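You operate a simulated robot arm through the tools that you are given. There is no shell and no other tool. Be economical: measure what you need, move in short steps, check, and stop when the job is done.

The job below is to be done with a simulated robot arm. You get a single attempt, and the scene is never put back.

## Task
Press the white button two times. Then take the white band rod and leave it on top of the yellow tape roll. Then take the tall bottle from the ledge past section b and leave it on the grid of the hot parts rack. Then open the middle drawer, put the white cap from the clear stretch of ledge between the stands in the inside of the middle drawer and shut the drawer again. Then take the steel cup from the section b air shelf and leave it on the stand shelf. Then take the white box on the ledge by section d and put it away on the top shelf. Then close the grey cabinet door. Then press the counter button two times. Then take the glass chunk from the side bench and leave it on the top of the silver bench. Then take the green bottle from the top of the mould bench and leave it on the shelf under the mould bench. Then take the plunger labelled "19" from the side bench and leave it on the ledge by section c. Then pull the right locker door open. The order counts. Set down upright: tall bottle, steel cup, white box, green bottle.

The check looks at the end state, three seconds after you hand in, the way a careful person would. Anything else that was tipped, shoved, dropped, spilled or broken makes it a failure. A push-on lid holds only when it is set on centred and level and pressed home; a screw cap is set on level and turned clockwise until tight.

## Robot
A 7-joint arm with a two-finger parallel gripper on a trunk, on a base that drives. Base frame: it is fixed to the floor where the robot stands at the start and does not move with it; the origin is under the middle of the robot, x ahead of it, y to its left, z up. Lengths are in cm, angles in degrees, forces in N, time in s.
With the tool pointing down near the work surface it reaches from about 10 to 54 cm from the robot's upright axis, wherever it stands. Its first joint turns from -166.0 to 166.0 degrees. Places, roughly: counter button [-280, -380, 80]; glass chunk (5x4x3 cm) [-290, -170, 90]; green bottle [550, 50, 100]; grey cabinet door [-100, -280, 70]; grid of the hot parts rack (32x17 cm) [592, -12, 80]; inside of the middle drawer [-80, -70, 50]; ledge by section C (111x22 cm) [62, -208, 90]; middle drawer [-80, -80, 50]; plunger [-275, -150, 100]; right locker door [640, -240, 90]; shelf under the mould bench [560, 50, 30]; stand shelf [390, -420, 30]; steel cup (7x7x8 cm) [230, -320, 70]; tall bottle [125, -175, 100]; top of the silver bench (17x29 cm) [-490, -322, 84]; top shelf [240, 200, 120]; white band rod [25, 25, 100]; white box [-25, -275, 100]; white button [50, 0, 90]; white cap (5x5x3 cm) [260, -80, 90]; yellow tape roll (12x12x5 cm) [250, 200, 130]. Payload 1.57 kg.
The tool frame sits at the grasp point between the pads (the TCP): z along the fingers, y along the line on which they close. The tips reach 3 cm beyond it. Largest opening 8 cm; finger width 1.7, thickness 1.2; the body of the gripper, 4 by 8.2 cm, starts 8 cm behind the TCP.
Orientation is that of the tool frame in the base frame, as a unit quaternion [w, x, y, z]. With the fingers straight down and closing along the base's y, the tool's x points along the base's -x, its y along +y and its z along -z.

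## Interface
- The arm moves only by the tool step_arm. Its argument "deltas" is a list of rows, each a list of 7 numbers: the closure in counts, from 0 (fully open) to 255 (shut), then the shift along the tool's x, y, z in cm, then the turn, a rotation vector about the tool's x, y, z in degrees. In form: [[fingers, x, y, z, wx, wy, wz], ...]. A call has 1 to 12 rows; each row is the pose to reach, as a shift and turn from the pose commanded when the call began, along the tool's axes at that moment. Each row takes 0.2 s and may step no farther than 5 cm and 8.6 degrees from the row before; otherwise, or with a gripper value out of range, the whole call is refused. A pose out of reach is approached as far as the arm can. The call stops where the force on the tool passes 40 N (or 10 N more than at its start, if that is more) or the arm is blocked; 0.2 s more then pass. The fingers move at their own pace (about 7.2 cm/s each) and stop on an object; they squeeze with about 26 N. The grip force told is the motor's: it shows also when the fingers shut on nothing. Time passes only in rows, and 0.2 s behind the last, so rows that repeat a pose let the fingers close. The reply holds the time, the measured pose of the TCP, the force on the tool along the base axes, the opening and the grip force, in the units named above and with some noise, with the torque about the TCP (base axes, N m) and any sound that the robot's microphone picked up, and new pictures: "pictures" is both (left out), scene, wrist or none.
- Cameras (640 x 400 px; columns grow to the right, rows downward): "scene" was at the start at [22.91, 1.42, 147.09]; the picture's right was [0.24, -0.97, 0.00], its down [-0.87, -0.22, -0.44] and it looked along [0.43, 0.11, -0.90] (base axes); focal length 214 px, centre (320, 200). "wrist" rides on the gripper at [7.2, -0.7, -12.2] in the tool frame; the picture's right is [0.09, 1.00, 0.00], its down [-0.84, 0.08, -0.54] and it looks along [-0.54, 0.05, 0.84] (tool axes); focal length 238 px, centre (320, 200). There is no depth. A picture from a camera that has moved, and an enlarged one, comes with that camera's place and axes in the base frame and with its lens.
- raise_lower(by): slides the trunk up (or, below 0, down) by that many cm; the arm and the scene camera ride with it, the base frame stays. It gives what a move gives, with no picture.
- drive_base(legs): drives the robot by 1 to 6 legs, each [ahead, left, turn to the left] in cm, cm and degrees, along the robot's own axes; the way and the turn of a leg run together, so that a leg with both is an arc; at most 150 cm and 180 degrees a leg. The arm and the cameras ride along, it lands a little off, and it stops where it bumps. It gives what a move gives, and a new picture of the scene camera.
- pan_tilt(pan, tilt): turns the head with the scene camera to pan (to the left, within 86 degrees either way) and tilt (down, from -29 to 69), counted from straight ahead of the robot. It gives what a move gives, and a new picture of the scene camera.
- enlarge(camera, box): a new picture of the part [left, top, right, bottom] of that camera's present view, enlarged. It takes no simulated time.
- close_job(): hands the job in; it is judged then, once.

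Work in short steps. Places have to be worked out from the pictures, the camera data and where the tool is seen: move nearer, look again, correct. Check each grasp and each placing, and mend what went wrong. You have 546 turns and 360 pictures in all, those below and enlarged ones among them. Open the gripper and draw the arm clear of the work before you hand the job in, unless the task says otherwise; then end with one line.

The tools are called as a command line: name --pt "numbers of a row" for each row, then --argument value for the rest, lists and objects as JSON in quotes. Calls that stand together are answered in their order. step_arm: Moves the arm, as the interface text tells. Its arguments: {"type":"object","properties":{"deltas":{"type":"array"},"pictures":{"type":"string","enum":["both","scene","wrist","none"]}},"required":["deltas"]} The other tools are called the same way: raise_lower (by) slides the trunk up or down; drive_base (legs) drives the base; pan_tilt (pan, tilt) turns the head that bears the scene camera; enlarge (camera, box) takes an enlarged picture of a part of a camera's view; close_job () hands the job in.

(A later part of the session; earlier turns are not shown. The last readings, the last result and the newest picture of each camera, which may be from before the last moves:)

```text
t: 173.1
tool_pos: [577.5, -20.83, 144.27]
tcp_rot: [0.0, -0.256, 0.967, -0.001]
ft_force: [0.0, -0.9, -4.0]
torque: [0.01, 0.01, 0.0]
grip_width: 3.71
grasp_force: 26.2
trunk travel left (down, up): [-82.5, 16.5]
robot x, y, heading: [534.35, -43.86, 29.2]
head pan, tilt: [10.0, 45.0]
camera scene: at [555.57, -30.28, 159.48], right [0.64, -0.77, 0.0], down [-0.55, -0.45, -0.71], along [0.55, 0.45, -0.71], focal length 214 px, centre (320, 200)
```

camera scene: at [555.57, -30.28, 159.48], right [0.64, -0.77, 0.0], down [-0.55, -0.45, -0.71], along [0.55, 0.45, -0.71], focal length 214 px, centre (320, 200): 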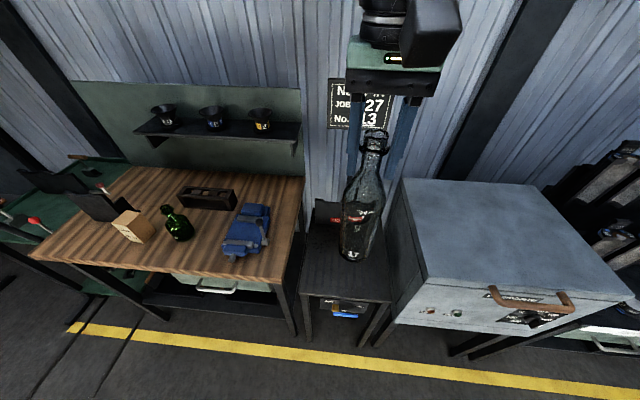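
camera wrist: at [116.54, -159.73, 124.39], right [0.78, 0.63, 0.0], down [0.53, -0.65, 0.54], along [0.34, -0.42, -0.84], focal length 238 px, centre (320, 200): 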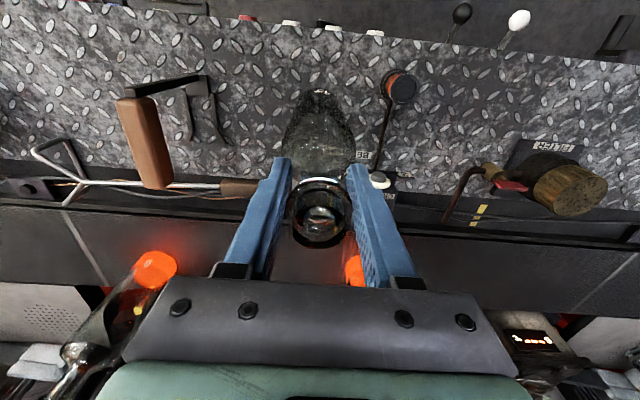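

Forward 16 cm more.

drive_base --legs '[[16, 0, 0]]'

pan_tilt --pan 0 --tilt 60

enlarge --camera "scene" --box '[240, 140, 440, 300]'

```text
t: 174.5
tool_pos: [591.35, -13.02, 144.24]
tcp_rot: [0.001, -0.255, 0.967, -0.001]
ft_force: [-0.1, 0.7, -3.3]
torque: [0.02, 0.03, 0.03]
grip_width: 3.74
grasp_force: 26.1
trunk travel left (down, up): [-82.5, 16.5]
robot x, y, heading: [548.38, -35.97, 29.5]
head pan, tilt: [10.0, 45.0]
camera scene: at [569.42, -22.46, 159.49], right [0.64, -0.77, 0.0], down [-0.55, -0.45, -0.71], along [0.55, 0.45, -0.71], focal length 214 px, centre (320, 200)
```

scene: 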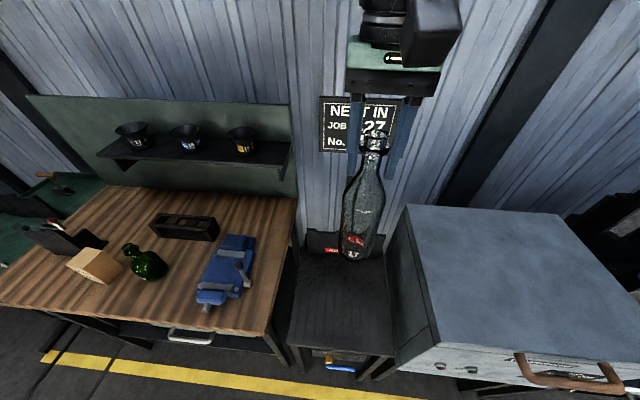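

```text
t: 175.3
tool_pos: [591.28, -13.0, 144.13]
tcp_rot: [0.0, -0.255, 0.967, -0.001]
ft_force: [-0.2, -0.5, -4.2]
torque: [0.01, 0.02, -0.01]
grip_width: 3.73
grasp_force: 25.6
trunk travel left (down, up): [-82.5, 16.5]
robot x, y, heading: [548.44, -35.69, 29.7]
head pan, tilt: [0.0, 60.0]
camera scene: at [569.05, -24.28, 157.53], right [0.49, -0.87, 0.0], down [-0.75, -0.43, -0.5], along [0.44, 0.25, -0.87], focal length 214 px, centre (320, 200)
```

scene: 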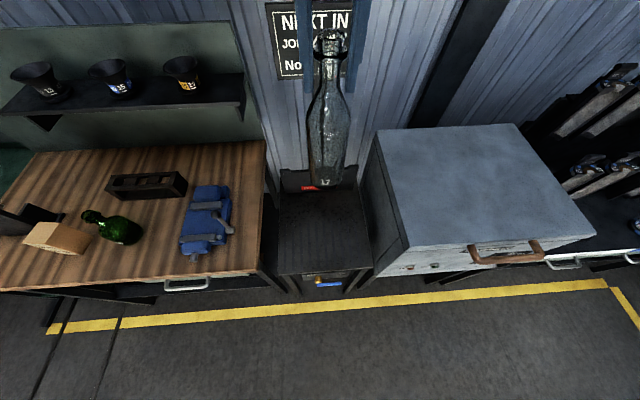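

```text
2.50 times, centred on (340, 220) of scene
camera zoom: at [569.05, -24.28, 157.53], right [0.49, -0.87, 0.0], down [-0.75, -0.43, -0.5], along [0.44, 0.25, -0.87], focal length 536 px, centre (270, 150)
```

zoom: 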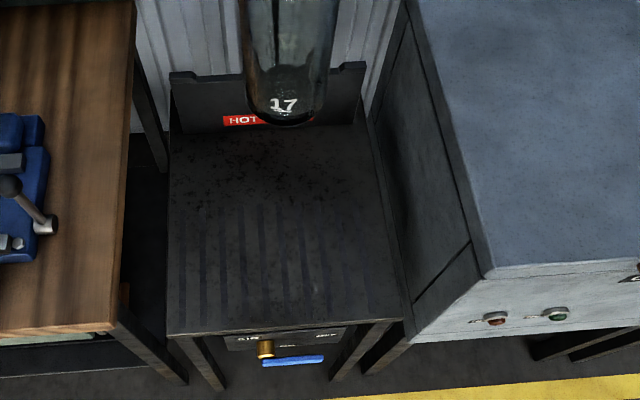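

Aligned within a cm. I nudge 0.8 cm forward and lower the trunk by 32 cm, then view.

step_arm --pt "255 -0.8 0 0 0 0 0" --pictures "none"

raise_lower --by -33

pan_tilt --pan 0 --tilt 45

enlarge --camera "scene" --box '[240, 140, 440, 340]'

```text
t: 175.7
tool_pos: [592.17, -12.5, 144.19]
tcp_rot: [-0.001, -0.256, 0.967, -0.001]
ft_force: [-0.4, 0.2, -4.2]
torque: [-0.04, 0.01, 0.01]
grip_width: 3.74
grasp_force: 26.0
trunk travel left (down, up): [-82.5, 16.5]
robot x, y, heading: [548.21, -36.08, 29.6]
head pan, tilt: [0.0, 60.0]
```

```text
t: 179.0
tool_pos: [592.02, -12.58, 111.11]
tcp_rot: [-0.001, -0.256, 0.967, -0.002]
ft_force: [0.4, -0.2, -4.4]
torque: [-0.03, 0.03, 0.0]
grip_width: 3.71
grasp_force: 25.4
trunk travel left (down, up): [-49.5, 49.5]
robot x, y, heading: [548.98, -36.29, 29.2]
head pan, tilt: [0.0, 60.0]
```

```text
t: 179.7
tool_pos: [592.03, -12.66, 111.16]
tcp_rot: [-0.001, -0.255, 0.967, -0.001]
ft_force: [0.4, -0.6, -3.7]
torque: [0.01, 0.03, 0.03]
grip_width: 3.74
grasp_force: 25.8
trunk travel left (down, up): [-49.5, 49.5]
robot x, y, heading: [548.72, -35.73, 29.9]
head pan, tilt: [0.0, 45.0]
camera scene: at [570.29, -23.59, 126.47], right [0.49, -0.87, 0.0], down [-0.62, -0.35, -0.71], along [0.62, 0.35, -0.71], focal length 214 px, centre (320, 200)
```

scene: 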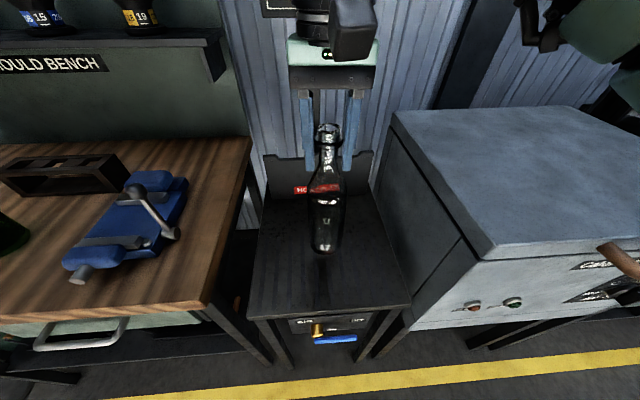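

```text
2.00 times, centred on (340, 240) of scene
camera zoom: at [570.29, -23.59, 126.47], right [0.49, -0.87, 0.0], down [-0.62, -0.35, -0.71], along [0.62, 0.35, -0.71], focal length 429 px, centre (280, 120)
```

zoom: 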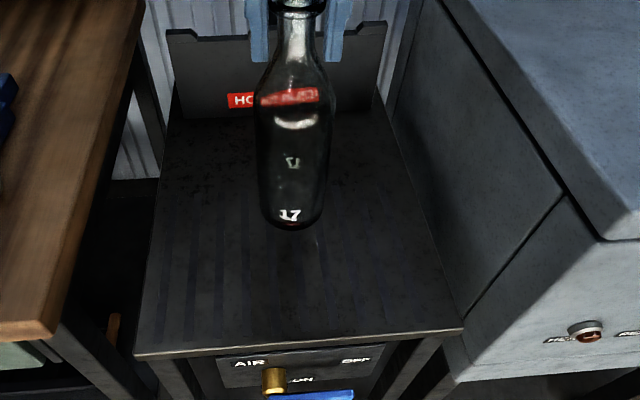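

The elbow is low near the oven top. I raise the trunk 30 cm and lower with the arm instead, keeping the elbow high.

raise_lower --by 28

step_arm --pt "255 0 0 4 0 0 0" --pt "255 0 0 8 0 0 0" --pt "255 0 0 12 0 0 0" --pt "255 0 0 16 0 0 0" --pt "255 0 0 20 0 0 0" --pt "255 0 0 24 0 0 0" --pt "255 0 0 28 0 0 0" --pt "255 0 0 31 0 0 0" --pictures "scene"

enlarge --camera "scene" --box '[240, 200, 440, 400]'

```text
t: 182.6
tool_pos: [592.14, -12.56, 139.3]
tcp_rot: [0.0, -0.256, 0.967, -0.002]
ft_force: [0.4, 0.5, -4.6]
torque: [-0.01, -0.01, 0.01]
grip_width: 3.69
grasp_force: 26.0
trunk travel left (down, up): [-77.5, 21.5]
robot x, y, heading: [548.57, -35.82, 29.5]
head pan, tilt: [0.0, 45.0]
```

```text
t: 184.4
tool_pos: [592.1, -12.53, 108.11]
tcp_rot: [-0.001, -0.256, 0.967, -0.001]
ft_force: [0.4, 1.0, -4.8]
torque: [-0.03, 0.01, -0.01]
grip_width: 3.72
grasp_force: 25.7
trunk travel left (down, up): [-77.5, 21.5]
robot x, y, heading: [548.38, -35.74, 29.6]
head pan, tilt: [0.0, 45.0]
camera scene: at [570.33, -23.57, 154.47], right [0.49, -0.87, 0.0], down [-0.62, -0.35, -0.71], along [0.62, 0.35, -0.71], focal length 214 px, centre (320, 200)
```

scene: 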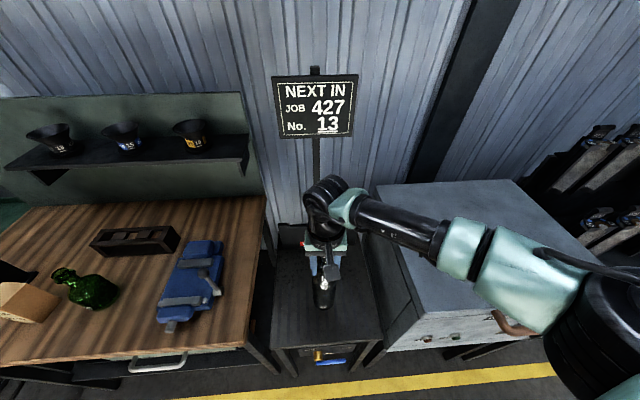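

```text
2.00 times, centred on (340, 300) of scene
camera zoom: at [570.33, -23.57, 154.47], right [0.49, -0.87, 0.0], down [-0.62, -0.35, -0.71], along [0.62, 0.35, -0.71], focal length 429 px, centre (280, 0)
```

zoom: 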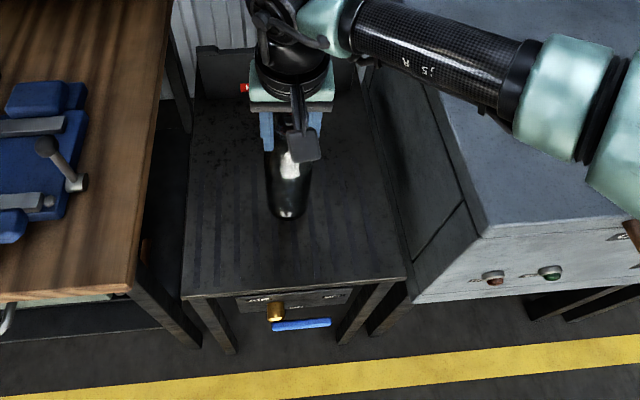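

Bottle base ~6 cm above the grid. I lower 4 cm, then fine steps to contact.

step_arm --pt "255 0 0 2 0 0 0" --pt "255 0 0 4 0 0 0" --pt "255 0 0 4.5 0 0 0" --pictures "none"

step_arm --pt "255 0 0 0.3 0 0 0" --pt "255 0 0 0.6 0 0 0" --pictures "none"

```text
t: 185.2
tool_pos: [592.08, -12.58, 103.71]
tcp_rot: [-0.001, -0.255, 0.967, -0.001]
ft_force: [0.0, -0.7, -3.8]
torque: [-0.01, 0.03, -0.01]
grip_width: 3.72
grasp_force: 25.9
trunk travel left (down, up): [-77.5, 21.5]
robot x, y, heading: [548.72, -36.08, 29.7]
head pan, tilt: [0.0, 45.0]
```

```text
t: 185.8
tool_pos: [592.03, -12.52, 102.99]
tcp_rot: [-0.001, -0.255, 0.967, 0.0]
ft_force: [-0.6, 0.1, -3.6]
torque: [-0.04, 0.01, -0.01]
grip_width: 3.73
grasp_force: 26.1
trunk travel left (down, up): [-77.5, 21.5]
robot x, y, heading: [548.82, -36.13, 29.5]
head pan, tilt: [0.0, 45.0]
```

step_arm --pt "255 0 0 0.3 0 0 0" --pt "255 0 0 0.6 0 0 0" --pictures "none"

step_arm --pt "255 0 0 0.3 0 0 0" --pt "255 0 0 0.6 0 0 0" --pictures "scene"

```text
t: 186.4
tool_pos: [591.96, -12.61, 102.48]
tcp_rot: [-0.001, -0.256, 0.967, -0.001]
ft_force: [0.7, -0.4, -4.1]
torque: [-0.01, 0.06, 0.0]
grip_width: 3.7
grasp_force: 26.3
trunk travel left (down, up): [-77.5, 21.5]
robot x, y, heading: [548.28, -35.64, 29.2]
head pan, tilt: [0.0, 45.0]
```

```text
t: 187.0
tool_pos: [592.06, -12.6, 102.23]
tcp_rot: [0.003, -0.255, 0.967, -0.001]
ft_force: [-0.5, -3.6, 22.1]
torque: [-0.02, -0.01, 0.1]
grip_width: 3.71
grasp_force: 25.2
trunk travel left (down, up): [-77.5, 21.5]
robot x, y, heading: [548.65, -36.01, 29.5]
head pan, tilt: [0.0, 45.0]
camera scene: at [570.05, -23.76, 154.59], right [0.49, -0.87, 0.0], down [-0.61, -0.35, -0.71], along [0.62, 0.35, -0.71], focal length 214 px, centre (320, 200)
```

scene: 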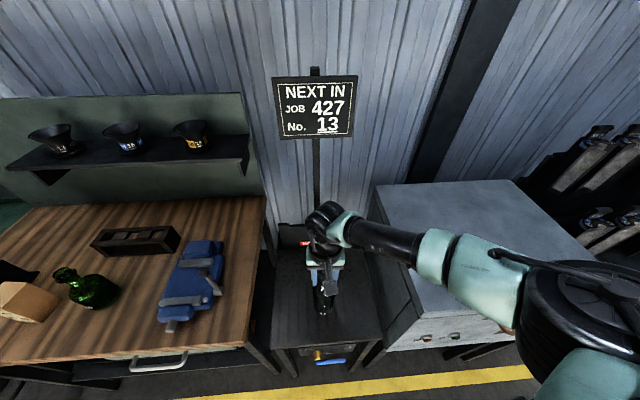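

Contact at z 102.2 (base at 80). I relieve, open, and rise.

step_arm --pt "255 0 0 -0.4 0 0 0" --pt "150 0 0 -0.4 0 0 0" --pt "60 0 0 -0.4 0 0 0" --pt "0 0 0 -0.4 0 0 0" --pt "0 0 0 -0.4 0 0 0" --pt "0 0 0 -4 0 0 0" --pt "0 0 0 -8 0 0 0" --pt "0 0 0 -12 0 0 0" --pt "0 0 0 -16 0 0 0" --pt "0 0 0 -20 0 0 0" --pt "0 0 0 -25 0 0 0" --pt "0 0 0 -30 0 0 0" --pictures "scene"

enlarge --camera "scene" --box '[240, 200, 440, 400]'

```text
t: 189.6
tool_pos: [591.86, -12.66, 131.94]
tcp_rot: [-0.001, -0.256, 0.967, -0.002]
ft_force: [0.4, 0.6, 0.9]
torque: [0.0, -0.01, -0.04]
grip_width: 7.98
grasp_force: 0.0
trunk travel left (down, up): [-77.5, 21.5]
robot x, y, heading: [548.24, -35.63, 29.6]
head pan, tilt: [0.0, 45.0]
camera scene: at [570.23, -23.61, 154.49], right [0.49, -0.87, 0.0], down [-0.62, -0.35, -0.71], along [0.62, 0.35, -0.71], focal length 214 px, centre (320, 200)
```

scene: 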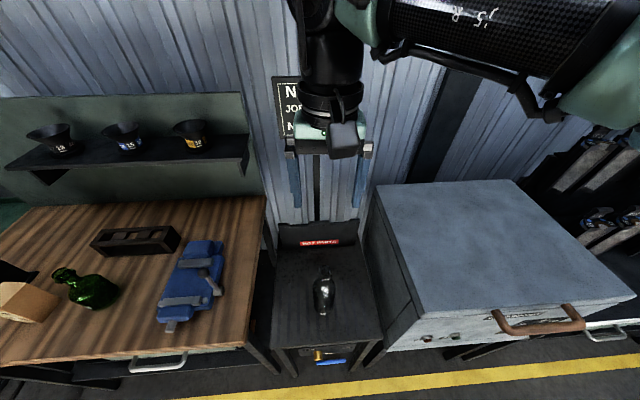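

```text
2.00 times, centred on (340, 300) of scene
camera zoom: at [570.23, -23.61, 154.49], right [0.49, -0.87, 0.0], down [-0.62, -0.35, -0.71], along [0.62, 0.35, -0.71], focal length 429 px, centre (280, 0)
```

zoom: 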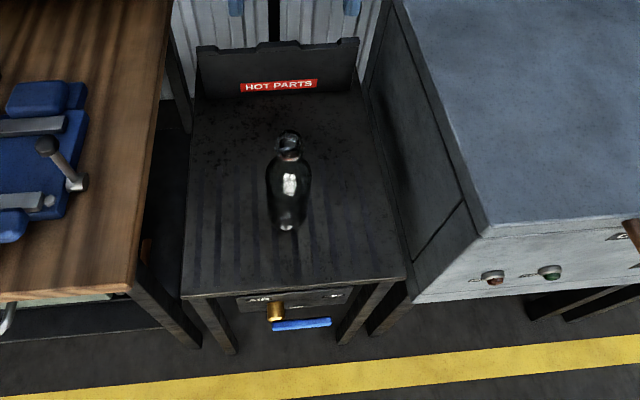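

Tall bottle stands on the grid. Next the middle drawer near (−80,−80). I back off and drive back to and down the aisle, setting the head ahead.

drive_base --legs '[[-50, 0, 0], [0, 0, 93.5], [110, 0, 0], [108, 0, 0], [0, 0, 90]]'

drive_base --legs '[[125, 0, 0], [125, 0, 0], [125, 0, 0], [110, 0, 0]]'

```text
t: 210.7
tool_pos: [341.31, 94.06, 131.86]
tcp_rot: [-0.001, 0.958, 0.287, 0.0]
ft_force: [-0.1, 0.0, -0.1]
torque: [0.01, 0.03, -0.02]
grip_width: 8.0
grasp_force: 0.1
trunk travel left (down, up): [-77.5, 21.5]
robot x, y, heading: [383.45, 119.77, -147.0]
head pan, tilt: [0.0, 45.0]
camera scene: at [362.01, 106.21, 154.48], right [-0.55, 0.84, 0.0], down [0.59, 0.39, -0.71], along [-0.59, -0.39, -0.71], focal length 214 px, centre (320, 200)
```

scene: 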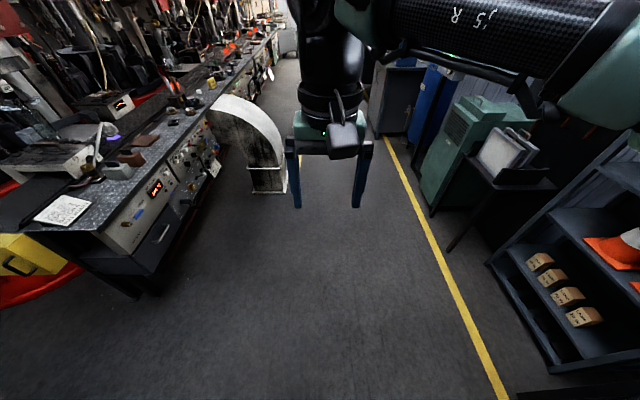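

```text
t: 233.9
tool_pos: [-55.49, -179.74, 131.79]
tcp_rot: [-0.001, 0.952, 0.306, 0.001]
ft_force: [-0.7, -0.9, 0.8]
torque: [-0.03, -0.03, -0.01]
grip_width: 8.02
grasp_force: 0.0
trunk travel left (down, up): [-77.5, 21.5]
robot x, y, heading: [-14.41, -152.26, -144.6]
head pan, tilt: [0.0, 45.0]
camera scene: at [-35.21, -166.7, 154.48], right [-0.58, 0.81, 0.0], down [0.58, 0.41, -0.71], along [-0.58, -0.41, -0.71], focal length 214 px, centre (320, 200)
```

scene: 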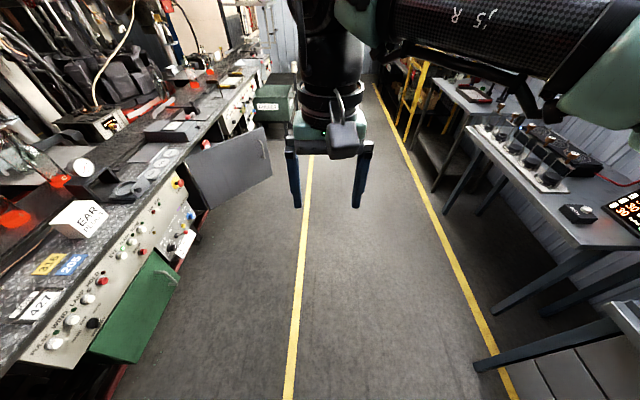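

I turn right to face the bench with the drawers.

drive_base --legs '[[0, 0, -92]]'

enlarge --camera "scene" --box '[160, 160, 480, 360]'

```text
t: 238.2
tool_pos: [-41.17, -110.55, 131.87]
tcp_rot: [-0.001, 0.883, -0.469, 0.001]
ft_force: [0.1, -0.2, -0.2]
torque: [0.01, -0.03, 0.01]
grip_width: 7.99
grasp_force: 0.1
trunk travel left (down, up): [-77.5, 21.5]
robot x, y, heading: [-14.88, -152.18, 124.0]
head pan, tilt: [0.0, 45.0]
camera scene: at [-28.76, -131.27, 154.48], right [0.83, 0.56, 0.0], down [0.39, -0.59, -0.71], along [-0.39, 0.59, -0.71], focal length 214 px, centre (320, 200)
```

scene: 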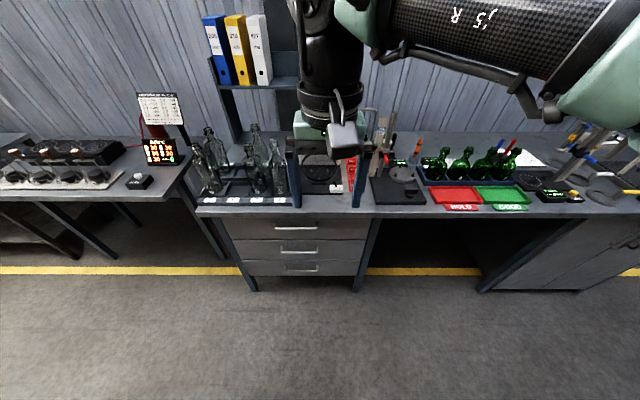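

```text
2.00 times, centred on (320, 260) of scene
camera zoom: at [-28.76, -131.27, 154.48], right [0.83, 0.56, 0.0], down [0.39, -0.59, -0.71], along [-0.39, 0.59, -0.71], focal length 429 px, centre (320, 80)
```

zoom: 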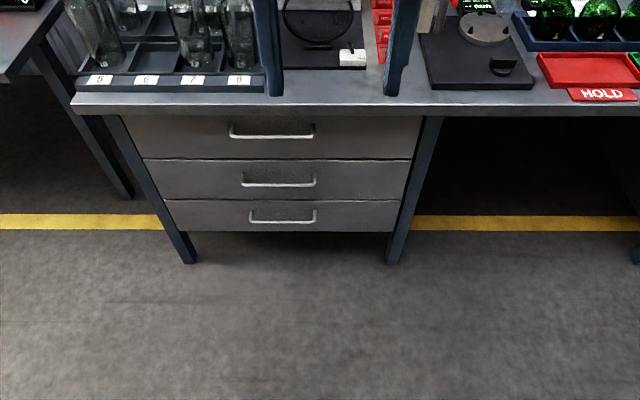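

Three drawers ahead; the middle handle is roughly at z≈55. I rotate the gripper to point forward with fingers closing vertically.

step_arm --pt "0 0 0 0 -4.9 -4.9 4.9" --pt "0 0 0 0 -9.8 -9.8 9.8" --pt "0 0 0 0 -14.7 -14.7 14.7" --pt "0 0 0 0 -19.6 -19.6 19.6" --pt "0 0 0 0 -24.5 -24.5 24.5" --pt "0 0 0 0 -29.4 -29.4 29.4" --pt "0 0 0 0 -34.3 -34.3 34.3" --pt "0 0 0 0 -39.2 -39.2 39.2" --pt "0 0 0 0 -44.1 -44.1 44.1" --pt "0 0 0 0 -49 -49 49" --pt "0 0 0 0 -53.9 -53.9 53.9" --pt "0 0 0 0 -58.8 -58.8 58.8" --pictures "none"

```text
t: 240.8
tool_pos: [-41.65, -109.99, 131.72]
tcp_rot: [-0.186, -0.346, 0.692, 0.605]
ft_force: [-0.4, 0.1, 0.4]
torque: [-0.04, 0.03, -0.01]
grip_width: 8.0
grasp_force: 0.1
out of reach, approached as far as the arm can: row 12
trunk travel left (down, up): [-77.5, 21.5]
robot x, y, heading: [-14.91, -152.02, 123.7]
head pan, tilt: [0.0, 45.0]
```

Nearly there. I try the last rotation combined with a lower, nearer position.

step_arm --pt "0 0 -3 -3 0 0 0" --pt "0 0 -6 -5 -2 -2 2" --pt "0 0 -9 -6 -6 -6 6" --pt "0 0 -12 -6 -10 -10 10" --pt "0 0 -14 -6 -10 -10 10"

```text
t: 242.0
tool_pos: [-32.67, -112.56, 121.0]
tcp_rot: [-0.206, -0.225, 0.678, 0.669]
ft_force: [-0.7, -0.2, -0.6]
torque: [-0.01, 0.0, 0.03]
grip_width: 8.01
grasp_force: 0.1
out of reach, approached as far as the arm can: row 1, 2, 3, 4, 5
trunk travel left (down, up): [-77.5, 21.5]
robot x, y, heading: [-14.57, -152.35, 123.6]
head pan, tilt: [0.0, 45.0]
camera scene: at [-28.8, -131.28, 154.48], right [0.83, 0.56, 0.0], down [0.4, -0.59, -0.71], along [-0.39, 0.59, -0.71], focal length 214 px, centre (320, 200)
camera wrist: at [-31.47, -126.52, 120.46], right [-0.1, -0.05, 0.99], down [0.99, 0.05, 0.11], along [-0.05, 1.0, 0.04], focal length 238 px, centre (320, 200)
```

scene: 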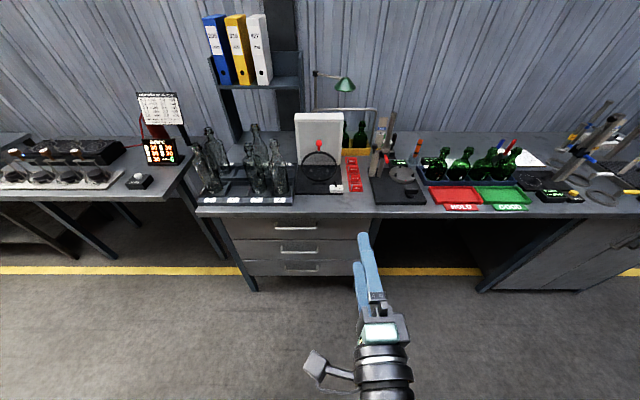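
wrist: 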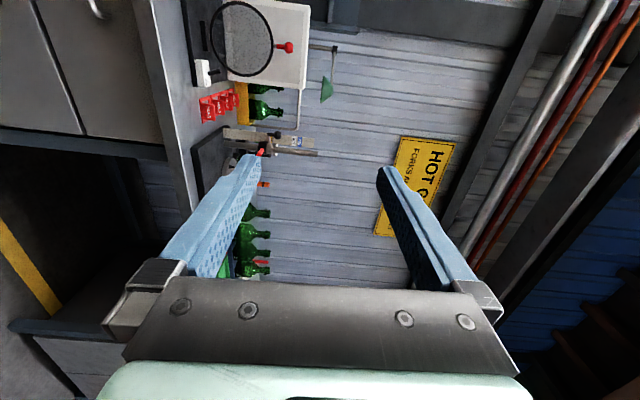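

Orientation is now horizontal, fingers closing vertically. I lower the trunk 60 cm and look at the drawers from lower height.

raise_lower --by -60

pan_tilt --pan 0 --tilt 30

```text
refused: -60 is not a number from -40 to 40
```

```text
t: 242.7
tool_pos: [-32.72, -112.39, 121.03]
tcp_rot: [-0.206, -0.225, 0.679, 0.668]
ft_force: [-0.2, 0.7, 0.0]
torque: [-0.01, 0.02, 0.02]
grip_width: 7.99
grasp_force: 0.0
trunk travel left (down, up): [-77.5, 21.5]
robot x, y, heading: [-14.72, -151.99, 123.8]
head pan, tilt: [0.0, 30.0]
camera scene: at [-29.26, -130.51, 156.74], right [0.83, 0.56, 0.0], down [0.28, -0.42, -0.87], along [-0.48, 0.72, -0.5], focal length 214 px, centre (320, 200)
```

scene: 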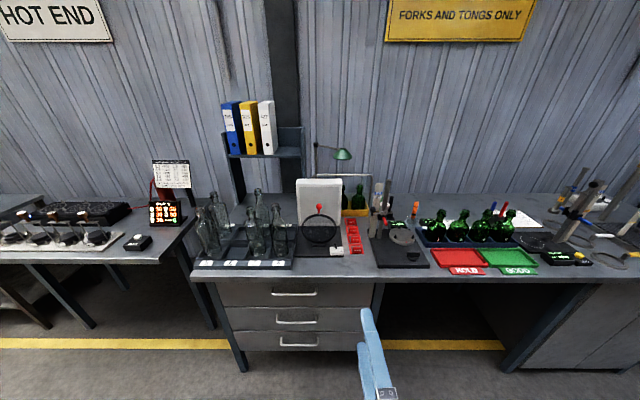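

raise_lower --by -40

raise_lower --by -22

pan_tilt --pan 10 --tilt 30

enlarge --camera "scene" --box '[220, 150, 460, 320]'

```text
t: 246.6
tool_pos: [-32.69, -112.46, 81.02]
tcp_rot: [-0.205, -0.225, 0.679, 0.668]
ft_force: [-0.5, 1.0, 0.1]
torque: [-0.01, 0.01, 0.04]
grip_width: 7.98
grasp_force: 0.1
trunk travel left (down, up): [-37.5, 61.5]
robot x, y, heading: [-14.52, -152.1, 124.0]
head pan, tilt: [0.0, 30.0]
```

```text
t: 248.9
tool_pos: [-32.62, -112.43, 59.05]
tcp_rot: [-0.206, -0.225, 0.679, 0.667]
ft_force: [0.1, 0.3, 0.5]
torque: [-0.04, 0.03, 0.0]
grip_width: 7.97
grasp_force: 0.0
trunk travel left (down, up): [-15.5, 83.5]
robot x, y, heading: [-14.3, -152.0, 123.7]
head pan, tilt: [0.0, 30.0]
```

```text
t: 249.6
tool_pos: [-32.64, -112.35, 59.07]
tcp_rot: [-0.206, -0.225, 0.679, 0.668]
ft_force: [0.8, 0.5, 0.1]
torque: [0.0, 0.01, 0.01]
grip_width: 7.99
grasp_force: 0.0
trunk travel left (down, up): [-15.5, 83.5]
robot x, y, heading: [-14.53, -152.06, 124.0]
head pan, tilt: [10.0, 30.0]
camera scene: at [-30.49, -131.51, 94.75], right [0.72, 0.69, 0.0], down [0.35, -0.36, -0.87], along [-0.6, 0.62, -0.5], focal length 214 px, centre (320, 200)
```

scene: 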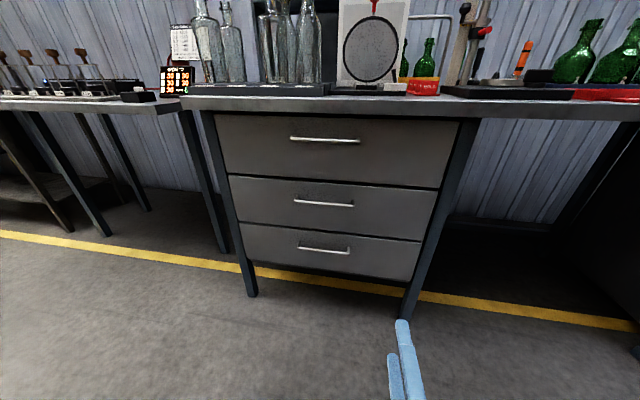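

```text
2.35 times, centred on (340, 235) of scene
camera zoom: at [-30.49, -131.51, 94.75], right [0.72, 0.69, 0.0], down [0.35, -0.36, -0.87], along [-0.6, 0.62, -0.5], focal length 505 px, centre (273, 118)
```

zoom: 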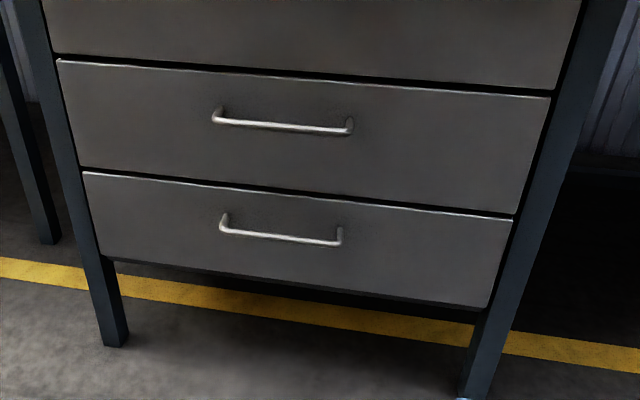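

Middle handle bar triangulates to (−69.5, −89.4, 60.1). I drive left 17.7 and forward 28, raise 1 cm, then look with wrist camera.

raise_lower --by 1

drive_base --legs '[[0, 17.7, 0], [28, 0, 0]]'

step_arm --pt "0 0 0 0 0 0 0" --pictures "wrist"

```text
t: 250.2
tool_pos: [-32.65, -112.42, 60.01]
tcp_rot: [-0.206, -0.225, 0.679, 0.668]
ft_force: [-0.4, 0.3, -0.8]
torque: [-0.03, -0.03, 0.02]
grip_width: 8.01
grasp_force: 0.0
trunk travel left (down, up): [-16.5, 82.5]
robot x, y, heading: [-14.37, -152.11, 123.7]
head pan, tilt: [10.0, 30.0]
```

```text
t: 253.2
tool_pos: [-63.25, -99.07, 59.95]
tcp_rot: [-0.207, -0.226, 0.678, 0.668]
ft_force: [-0.3, 0.6, 1.5]
torque: [-0.01, 0.0, 0.0]
grip_width: 8.0
grasp_force: 0.2
trunk travel left (down, up): [-16.5, 82.5]
robot x, y, heading: [-45.1, -138.49, 123.8]
head pan, tilt: [10.0, 30.0]
camera scene: at [-61.02, -118.15, 95.75], right [0.72, 0.69, 0.0], down [0.35, -0.36, -0.87], along [-0.6, 0.62, -0.5], focal length 214 px, centre (320, 200)
```

scene: 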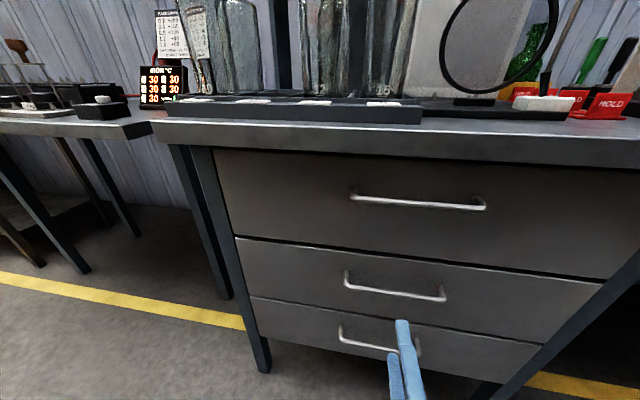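

```text
t: 253.7
tool_pos: [-63.39, -99.03, 59.96]
tcp_rot: [-0.207, -0.226, 0.679, 0.667]
ft_force: [-0.4, -0.9, 0.7]
torque: [0.02, -0.02, 0.01]
grip_width: 8.03
grasp_force: 0.0
trunk travel left (down, up): [-16.5, 82.5]
robot x, y, heading: [-45.05, -138.89, 123.9]
head pan, tilt: [10.0, 30.0]
camera wrist: at [-61.96, -113.15, 59.46], right [-0.1, -0.05, 0.99], down [0.99, 0.05, 0.11], along [-0.05, 1.0, 0.04], focal length 238 px, centre (320, 200)
```

wrist: 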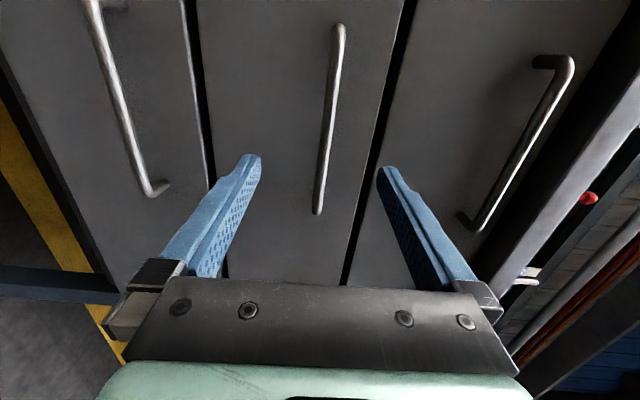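

The middle handle sits between the fingers, 0.6 cm high of centre. I raise 0.6 cm and drive forward 10 cm.

raise_lower --by 0.6

drive_base --legs '[[10, 0, 0]]'

step_arm --pt "0 0 0 0 0 0 0" --pictures "wrist"

```text
t: 254.2
tool_pos: [-63.31, -99.09, 60.67]
tcp_rot: [-0.207, -0.225, 0.678, 0.668]
ft_force: [-0.4, 0.2, -0.1]
torque: [-0.02, -0.02, 0.0]
grip_width: 8.02
grasp_force: 0.1
trunk travel left (down, up): [-17.1, 81.9]
robot x, y, heading: [-45.14, -138.65, 124.0]
head pan, tilt: [10.0, 30.0]
```

```text
t: 255.3
tool_pos: [-68.77, -90.71, 60.67]
tcp_rot: [-0.206, -0.226, 0.679, 0.668]
ft_force: [-0.1, 0.0, -0.6]
torque: [0.0, -0.02, 0.04]
grip_width: 7.99
grasp_force: 0.1
trunk travel left (down, up): [-17.1, 81.9]
robot x, y, heading: [-50.73, -130.28, 123.8]
head pan, tilt: [10.0, 30.0]
camera scene: at [-66.6, -109.86, 96.35], right [0.72, 0.69, 0.0], down [0.35, -0.36, -0.87], along [-0.6, 0.62, -0.5], focal length 214 px, centre (320, 200)
```

scene: 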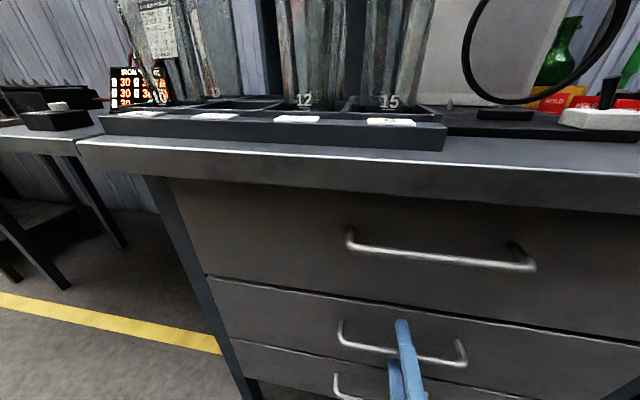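

```text
t: 255.8
tool_pos: [-68.74, -90.9, 60.7]
tcp_rot: [-0.207, -0.226, 0.678, 0.668]
ft_force: [-0.5, -0.1, 0.0]
torque: [0.0, 0.04, 0.0]
grip_width: 7.98
grasp_force: 0.1
trunk travel left (down, up): [-17.1, 81.9]
robot x, y, heading: [-50.61, -130.39, 124.0]
head pan, tilt: [10.0, 30.0]
camera wrist: at [-67.55, -104.85, 60.06], right [-0.1, -0.05, 0.99], down [0.99, 0.05, 0.11], along [-0.05, 1.0, 0.04], focal length 238 px, centre (320, 200)
```

wrist: 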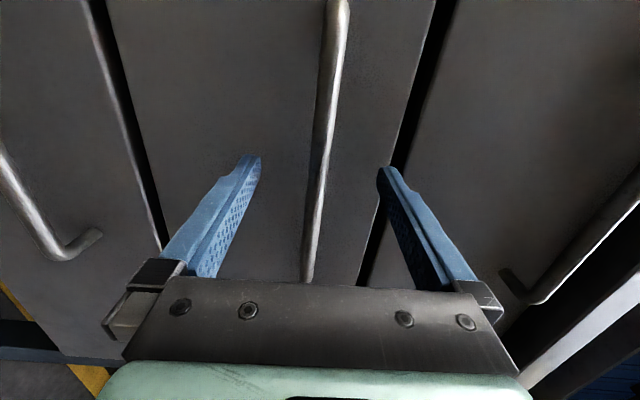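

Bar is between the pads. I close on it.

step_arm --pt "120 0 0 0 0 0 0" --pt "255 0 0 0 0 0 0" --pt "255 0 0 0 0 0 0" --pt "255 0 0 0 0 0 0" --pt "255 0 0 0 0 0 0" --pictures "wrist"

```text
t: 256.9
tool_pos: [-68.8, -90.75, 60.49]
tcp_rot: [-0.207, -0.225, 0.68, 0.666]
ft_force: [1.8, -5.4, -9.7]
torque: [-0.37, 0.37, 0.01]
grip_width: 1.2
grasp_force: 29.1
trunk travel left (down, up): [-17.1, 81.9]
robot x, y, heading: [-50.62, -130.61, 123.9]
head pan, tilt: [10.0, 30.0]
camera wrist: at [-67.54, -104.84, 59.94], right [-0.11, -0.04, 0.99], down [0.99, 0.05, 0.11], along [-0.05, 1.0, 0.04], focal length 238 px, centre (320, 200)
```

wrist: 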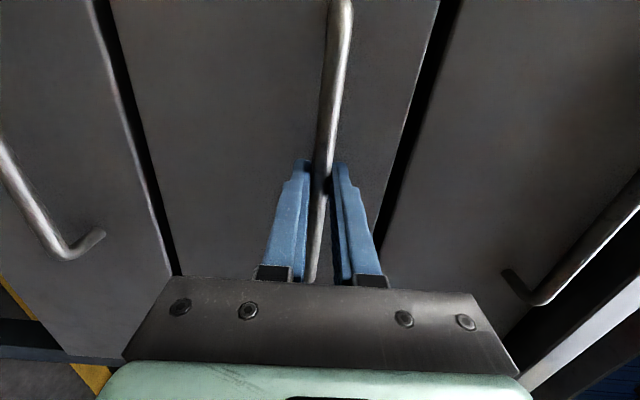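

Gripped (1.2 cm bar). I pull the drawer by driving back 28 cm.

drive_base --legs '[[-28, 0, 0]]'

```text
t: 258.9
tool_pos: [-53.29, -113.89, 60.43]
tcp_rot: [-0.208, -0.225, 0.68, 0.666]
ft_force: [-6.3, -5.2, -16.9]
torque: [-0.44, 0.36, 0.28]
grip_width: 1.18
grasp_force: 29.2
trunk travel left (down, up): [-17.1, 81.9]
robot x, y, heading: [-35.03, -153.8, 123.9]
head pan, tilt: [10.0, 30.0]
camera scene: at [-51.09, -132.94, 96.31], right [0.72, 0.7, 0.0], down [0.35, -0.36, -0.87], along [-0.6, 0.62, -0.5], focal length 214 px, centre (320, 200)
```

scene: 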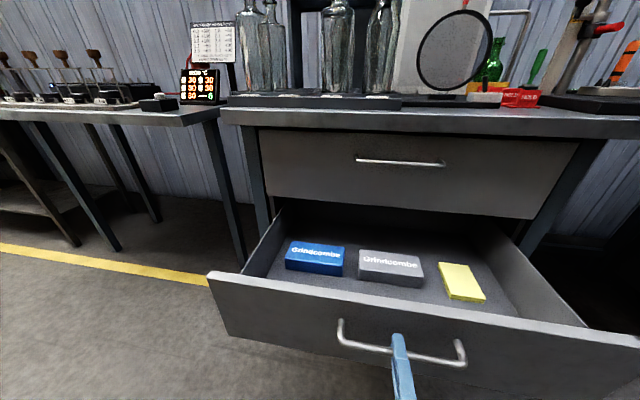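

Drawer is open ~28 cm. I release the handle and back away.

step_arm --pt "100 0 0 0 0 0 0" --pt "0 0 0 0 0 0 0" --pt "0 0 0 0 0 0 0" --pictures "none"

drive_base --legs '[[-35, 0, 0]]'

```text
t: 259.7
tool_pos: [-53.2, -113.87, 60.62]
tcp_rot: [-0.207, -0.225, 0.68, 0.666]
ft_force: [0.4, 0.1, 0.0]
torque: [0.01, 0.0, -0.01]
grip_width: 7.99
grasp_force: 0.0
trunk travel left (down, up): [-17.1, 81.9]
robot x, y, heading: [-35.22, -153.11, 124.2]
head pan, tilt: [10.0, 30.0]
```

```text
t: 262.0
tool_pos: [-33.9, -142.82, 60.47]
tcp_rot: [-0.208, -0.228, 0.679, 0.666]
ft_force: [-0.6, 0.1, -0.9]
torque: [0.0, -0.01, 0.01]
grip_width: 7.97
grasp_force: 0.0
trunk travel left (down, up): [-17.1, 81.9]
robot x, y, heading: [-15.57, -182.38, 124.2]
head pan, tilt: [10.0, 30.0]
camera scene: at [-31.51, -161.93, 96.34], right [0.72, 0.7, 0.0], down [0.35, -0.36, -0.87], along [-0.6, 0.62, -0.5], focal length 214 px, centre (320, 200)
```

scene: 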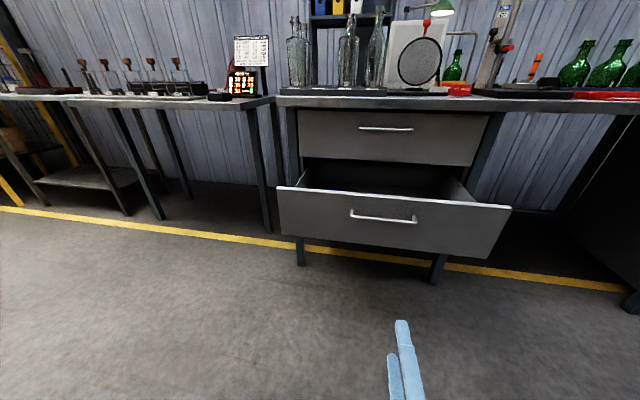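

I raise the trunk and rotate the gripper back to pointing down, for the cap.

raise_lower --by 40

raise_lower --by 25

step_arm --pt "0 0 0 0 4.9 4.9 -4.9" --pt "0 0 0 0 9.8 9.8 -9.8" --pt "0 0 0 0 14.7 14.7 -14.7" --pt "0 0 0 0 19.6 19.6 -19.6" --pt "0 0 0 0 24.5 24.5 -24.5" --pt "0 0 0 0 29.4 29.4 -29.4" --pt "0 0 0 0 34.3 34.3 -34.3" --pt "0 0 0 0 39.2 39.2 -39.2" --pt "0 0 0 0 44.1 44.1 -44.1" --pt "0 0 0 0 49 49 -49" --pt "0 0 0 0 53.9 53.9 -53.9" --pt "0 0 0 0 58.8 58.8 -58.8" --pictures "none"

step_arm --pt "0 0 0 0 3.5 3.5 -3.5" --pt "0 0 0 0 7 7 -7" --pt "0 0 0 0 10.5 10.5 -10.5" --pictures "none"

```text
t: 265.8
tool_pos: [-33.87, -142.88, 100.49]
tcp_rot: [-0.208, -0.228, 0.679, 0.666]
ft_force: [0.7, -0.8, 0.0]
torque: [0.03, -0.03, -0.02]
grip_width: 8.0
grasp_force: 0.0
trunk travel left (down, up): [-57.1, 41.9]
robot x, y, heading: [-15.27, -182.47, 124.3]
head pan, tilt: [10.0, 30.0]
```

```text
t: 268.4
tool_pos: [-33.89, -142.9, 125.51]
tcp_rot: [-0.209, -0.227, 0.68, 0.666]
ft_force: [-0.3, -0.5, -0.6]
torque: [0.0, -0.01, -0.02]
grip_width: 7.98
grasp_force: 0.1
trunk travel left (down, up): [-82.1, 16.9]
robot x, y, heading: [-15.66, -182.33, 124.1]
head pan, tilt: [10.0, 30.0]
```

```text
t: 271.0
tool_pos: [-34.0, -142.86, 125.61]
tcp_rot: [0.035, 0.84, -0.531, -0.105]
ft_force: [-0.7, -0.3, -0.8]
torque: [-0.01, -0.01, 0.0]
grip_width: 8.03
grasp_force: 0.0
trunk travel left (down, up): [-82.1, 16.9]
robot x, y, heading: [-15.63, -182.34, 124.3]
head pan, tilt: [10.0, 30.0]
```

```text
t: 271.8
tool_pos: [-33.84, -142.83, 125.44]
tcp_rot: [-0.003, 0.891, -0.454, 0.018]
ft_force: [1.0, 0.9, 1.1]
torque: [-0.01, -0.01, 0.01]
grip_width: 7.99
grasp_force: 0.1
trunk travel left (down, up): [-82.1, 16.9]
robot x, y, heading: [-15.58, -182.5, 124.4]
head pan, tilt: [10.0, 30.0]
```

I level the tool and drive up the aisle to face the ledge near the cap/duct.

step_arm --pt "0 0 0 0 -1.24 -1.69 0" --pictures "none"

pan_tilt --pan 15 --tilt 40

drive_base --legs '[[30, 0, 0], [0, 0, -91], [125, 0, 0], [118, 0, 0], [0, 0, -90]]'

```text
t: 272.2
tool_pos: [-33.88, -142.87, 125.5]
tcp_rot: [0.0, 0.89, -0.455, -0.002]
ft_force: [0.0, 0.2, 0.3]
torque: [0.0, 0.0, 0.01]
grip_width: 8.02
grasp_force: 0.1
trunk travel left (down, up): [-82.1, 16.9]
robot x, y, heading: [-15.43, -182.34, 124.2]
head pan, tilt: [10.0, 30.0]
```

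```text
t: 272.9
tool_pos: [-33.84, -142.89, 125.41]
tcp_rot: [0.0, 0.891, -0.454, -0.001]
ft_force: [-0.6, -0.4, -0.1]
torque: [0.0, 0.03, 0.0]
grip_width: 8.01
grasp_force: 0.1
trunk travel left (down, up): [-82.1, 16.9]
robot x, y, heading: [-15.65, -182.71, 124.0]
head pan, tilt: [15.0, 40.0]
camera scene: at [-31.65, -162.85, 159.81], right [0.65, 0.76, 0.0], down [0.49, -0.42, -0.77], along [-0.58, 0.5, -0.64], focal length 214 px, centre (320, 200)
```

scene: 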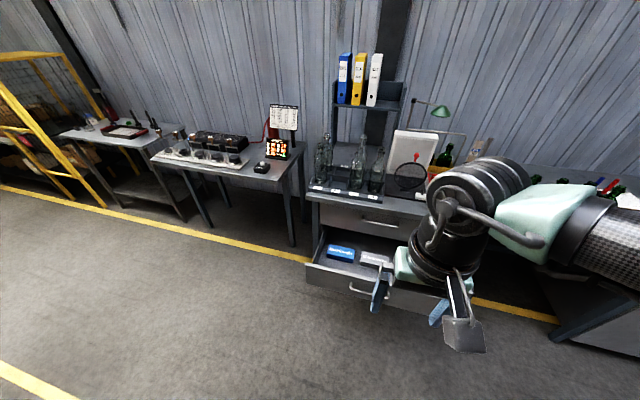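

```text
t: 294.2
tool_pos: [191.2, -66.45, 125.42]
tcp_rot: [0.002, 0.467, 0.884, 0.0]
ft_force: [0.5, -0.1, -0.2]
torque: [0.0, 0.02, -0.03]
grip_width: 7.98
grasp_force: 0.1
trunk travel left (down, up): [-82.1, 16.9]
robot x, y, heading: [174.35, -26.5, -57.8]
head pan, tilt: [15.0, 40.0]
camera scene: at [189.41, -46.61, 159.81], right [-0.68, -0.74, 0.0], down [-0.47, 0.43, -0.77], along [0.56, -0.52, -0.64], focal length 214 px, centre (320, 200)
```

scene: 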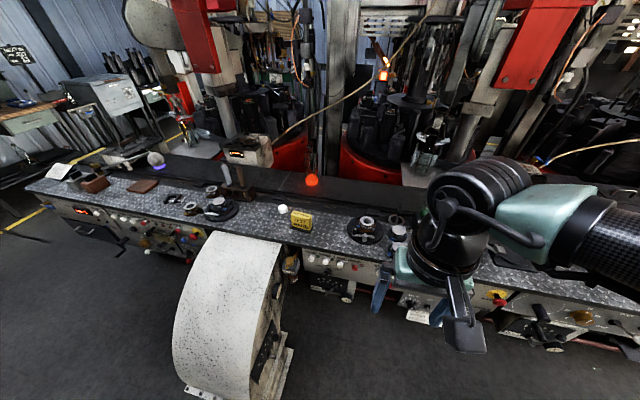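

White cap is at about (255,−84), next to a yellow tin, just right of the duct. I move left 8 and forward 48.

drive_base --legs '[[0, 8, 0], [48, 0, 0]]'

pan_tilt --pan 25 --tilt 50

enlarge --camera "scene" --box '[200, 140, 440, 300]'

```text
t: 297.7
tool_pos: [223.32, -102.55, 125.46]
tcp_rot: [0.001, 0.469, 0.883, 0.001]
ft_force: [-0.3, -0.7, 0.5]
torque: [0.01, -0.01, -0.01]
grip_width: 8.01
grasp_force: 0.0
trunk travel left (down, up): [-82.1, 16.9]
robot x, y, heading: [206.26, -61.87, -57.6]
head pan, tilt: [15.0, 40.0]
camera scene: at [221.5, -82.55, 159.81], right [-0.68, -0.73, 0.0], down [-0.47, 0.44, -0.77], along [0.56, -0.52, -0.64], focal length 214 px, centre (320, 200)
```

scene: 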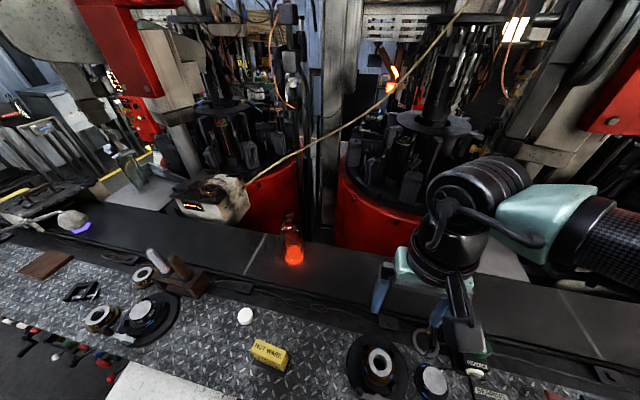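

```text
t: 298.4
tool_pos: [223.31, -102.57, 125.42]
tcp_rot: [0.002, 0.471, 0.882, 0.001]
ft_force: [-0.1, -0.4, -0.9]
torque: [0.02, 0.01, 0.0]
grip_width: 7.99
grasp_force: 0.0
trunk travel left (down, up): [-82.1, 16.9]
robot x, y, heading: [206.51, -62.16, -57.6]
head pan, tilt: [25.0, 50.0]
camera scene: at [221.75, -80.98, 158.39], right [-0.54, -0.84, 0.0], down [-0.64, 0.41, -0.64], along [0.54, -0.35, -0.77], focal length 214 px, centre (320, 200)
```

scene: 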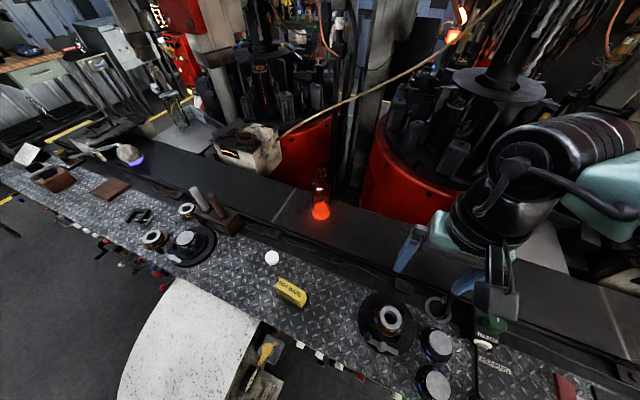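

```text
2.50 times, centred on (320, 220) of scene
camera zoom: at [221.75, -80.98, 158.39], right [-0.54, -0.84, 0.0], down [-0.64, 0.41, -0.64], along [0.54, -0.35, -0.77], focal length 536 px, centre (320, 150)
```

zoom: 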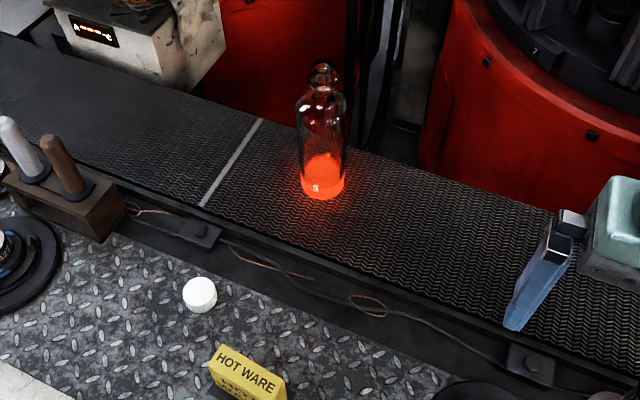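

Cap centre ≈(256.4,−84.6), top ≈93. I need to be ~6 cm closer; small base move left and forward.

drive_base --legs '[[4, 5, 0]]'

```text
t: 299.4
tool_pos: [229.64, -103.17, 125.55]
tcp_rot: [0.002, 0.47, 0.882, 0.0]
ft_force: [-0.2, -0.5, 0.7]
torque: [0.02, 0.0, 0.02]
grip_width: 7.99
grasp_force: 0.0
trunk travel left (down, up): [-82.1, 16.9]
robot x, y, heading: [212.73, -63.25, -57.3]
head pan, tilt: [25.0, 50.0]
camera scene: at [228.11, -81.63, 158.39], right [-0.54, -0.84, 0.0], down [-0.64, 0.41, -0.64], along [0.54, -0.35, -0.77], focal length 214 px, centre (320, 200)
```

scene: 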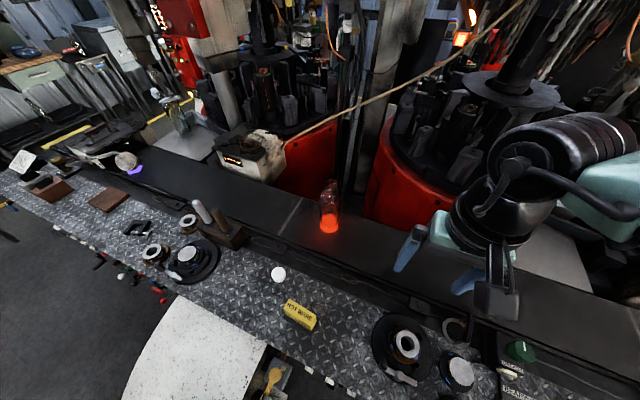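

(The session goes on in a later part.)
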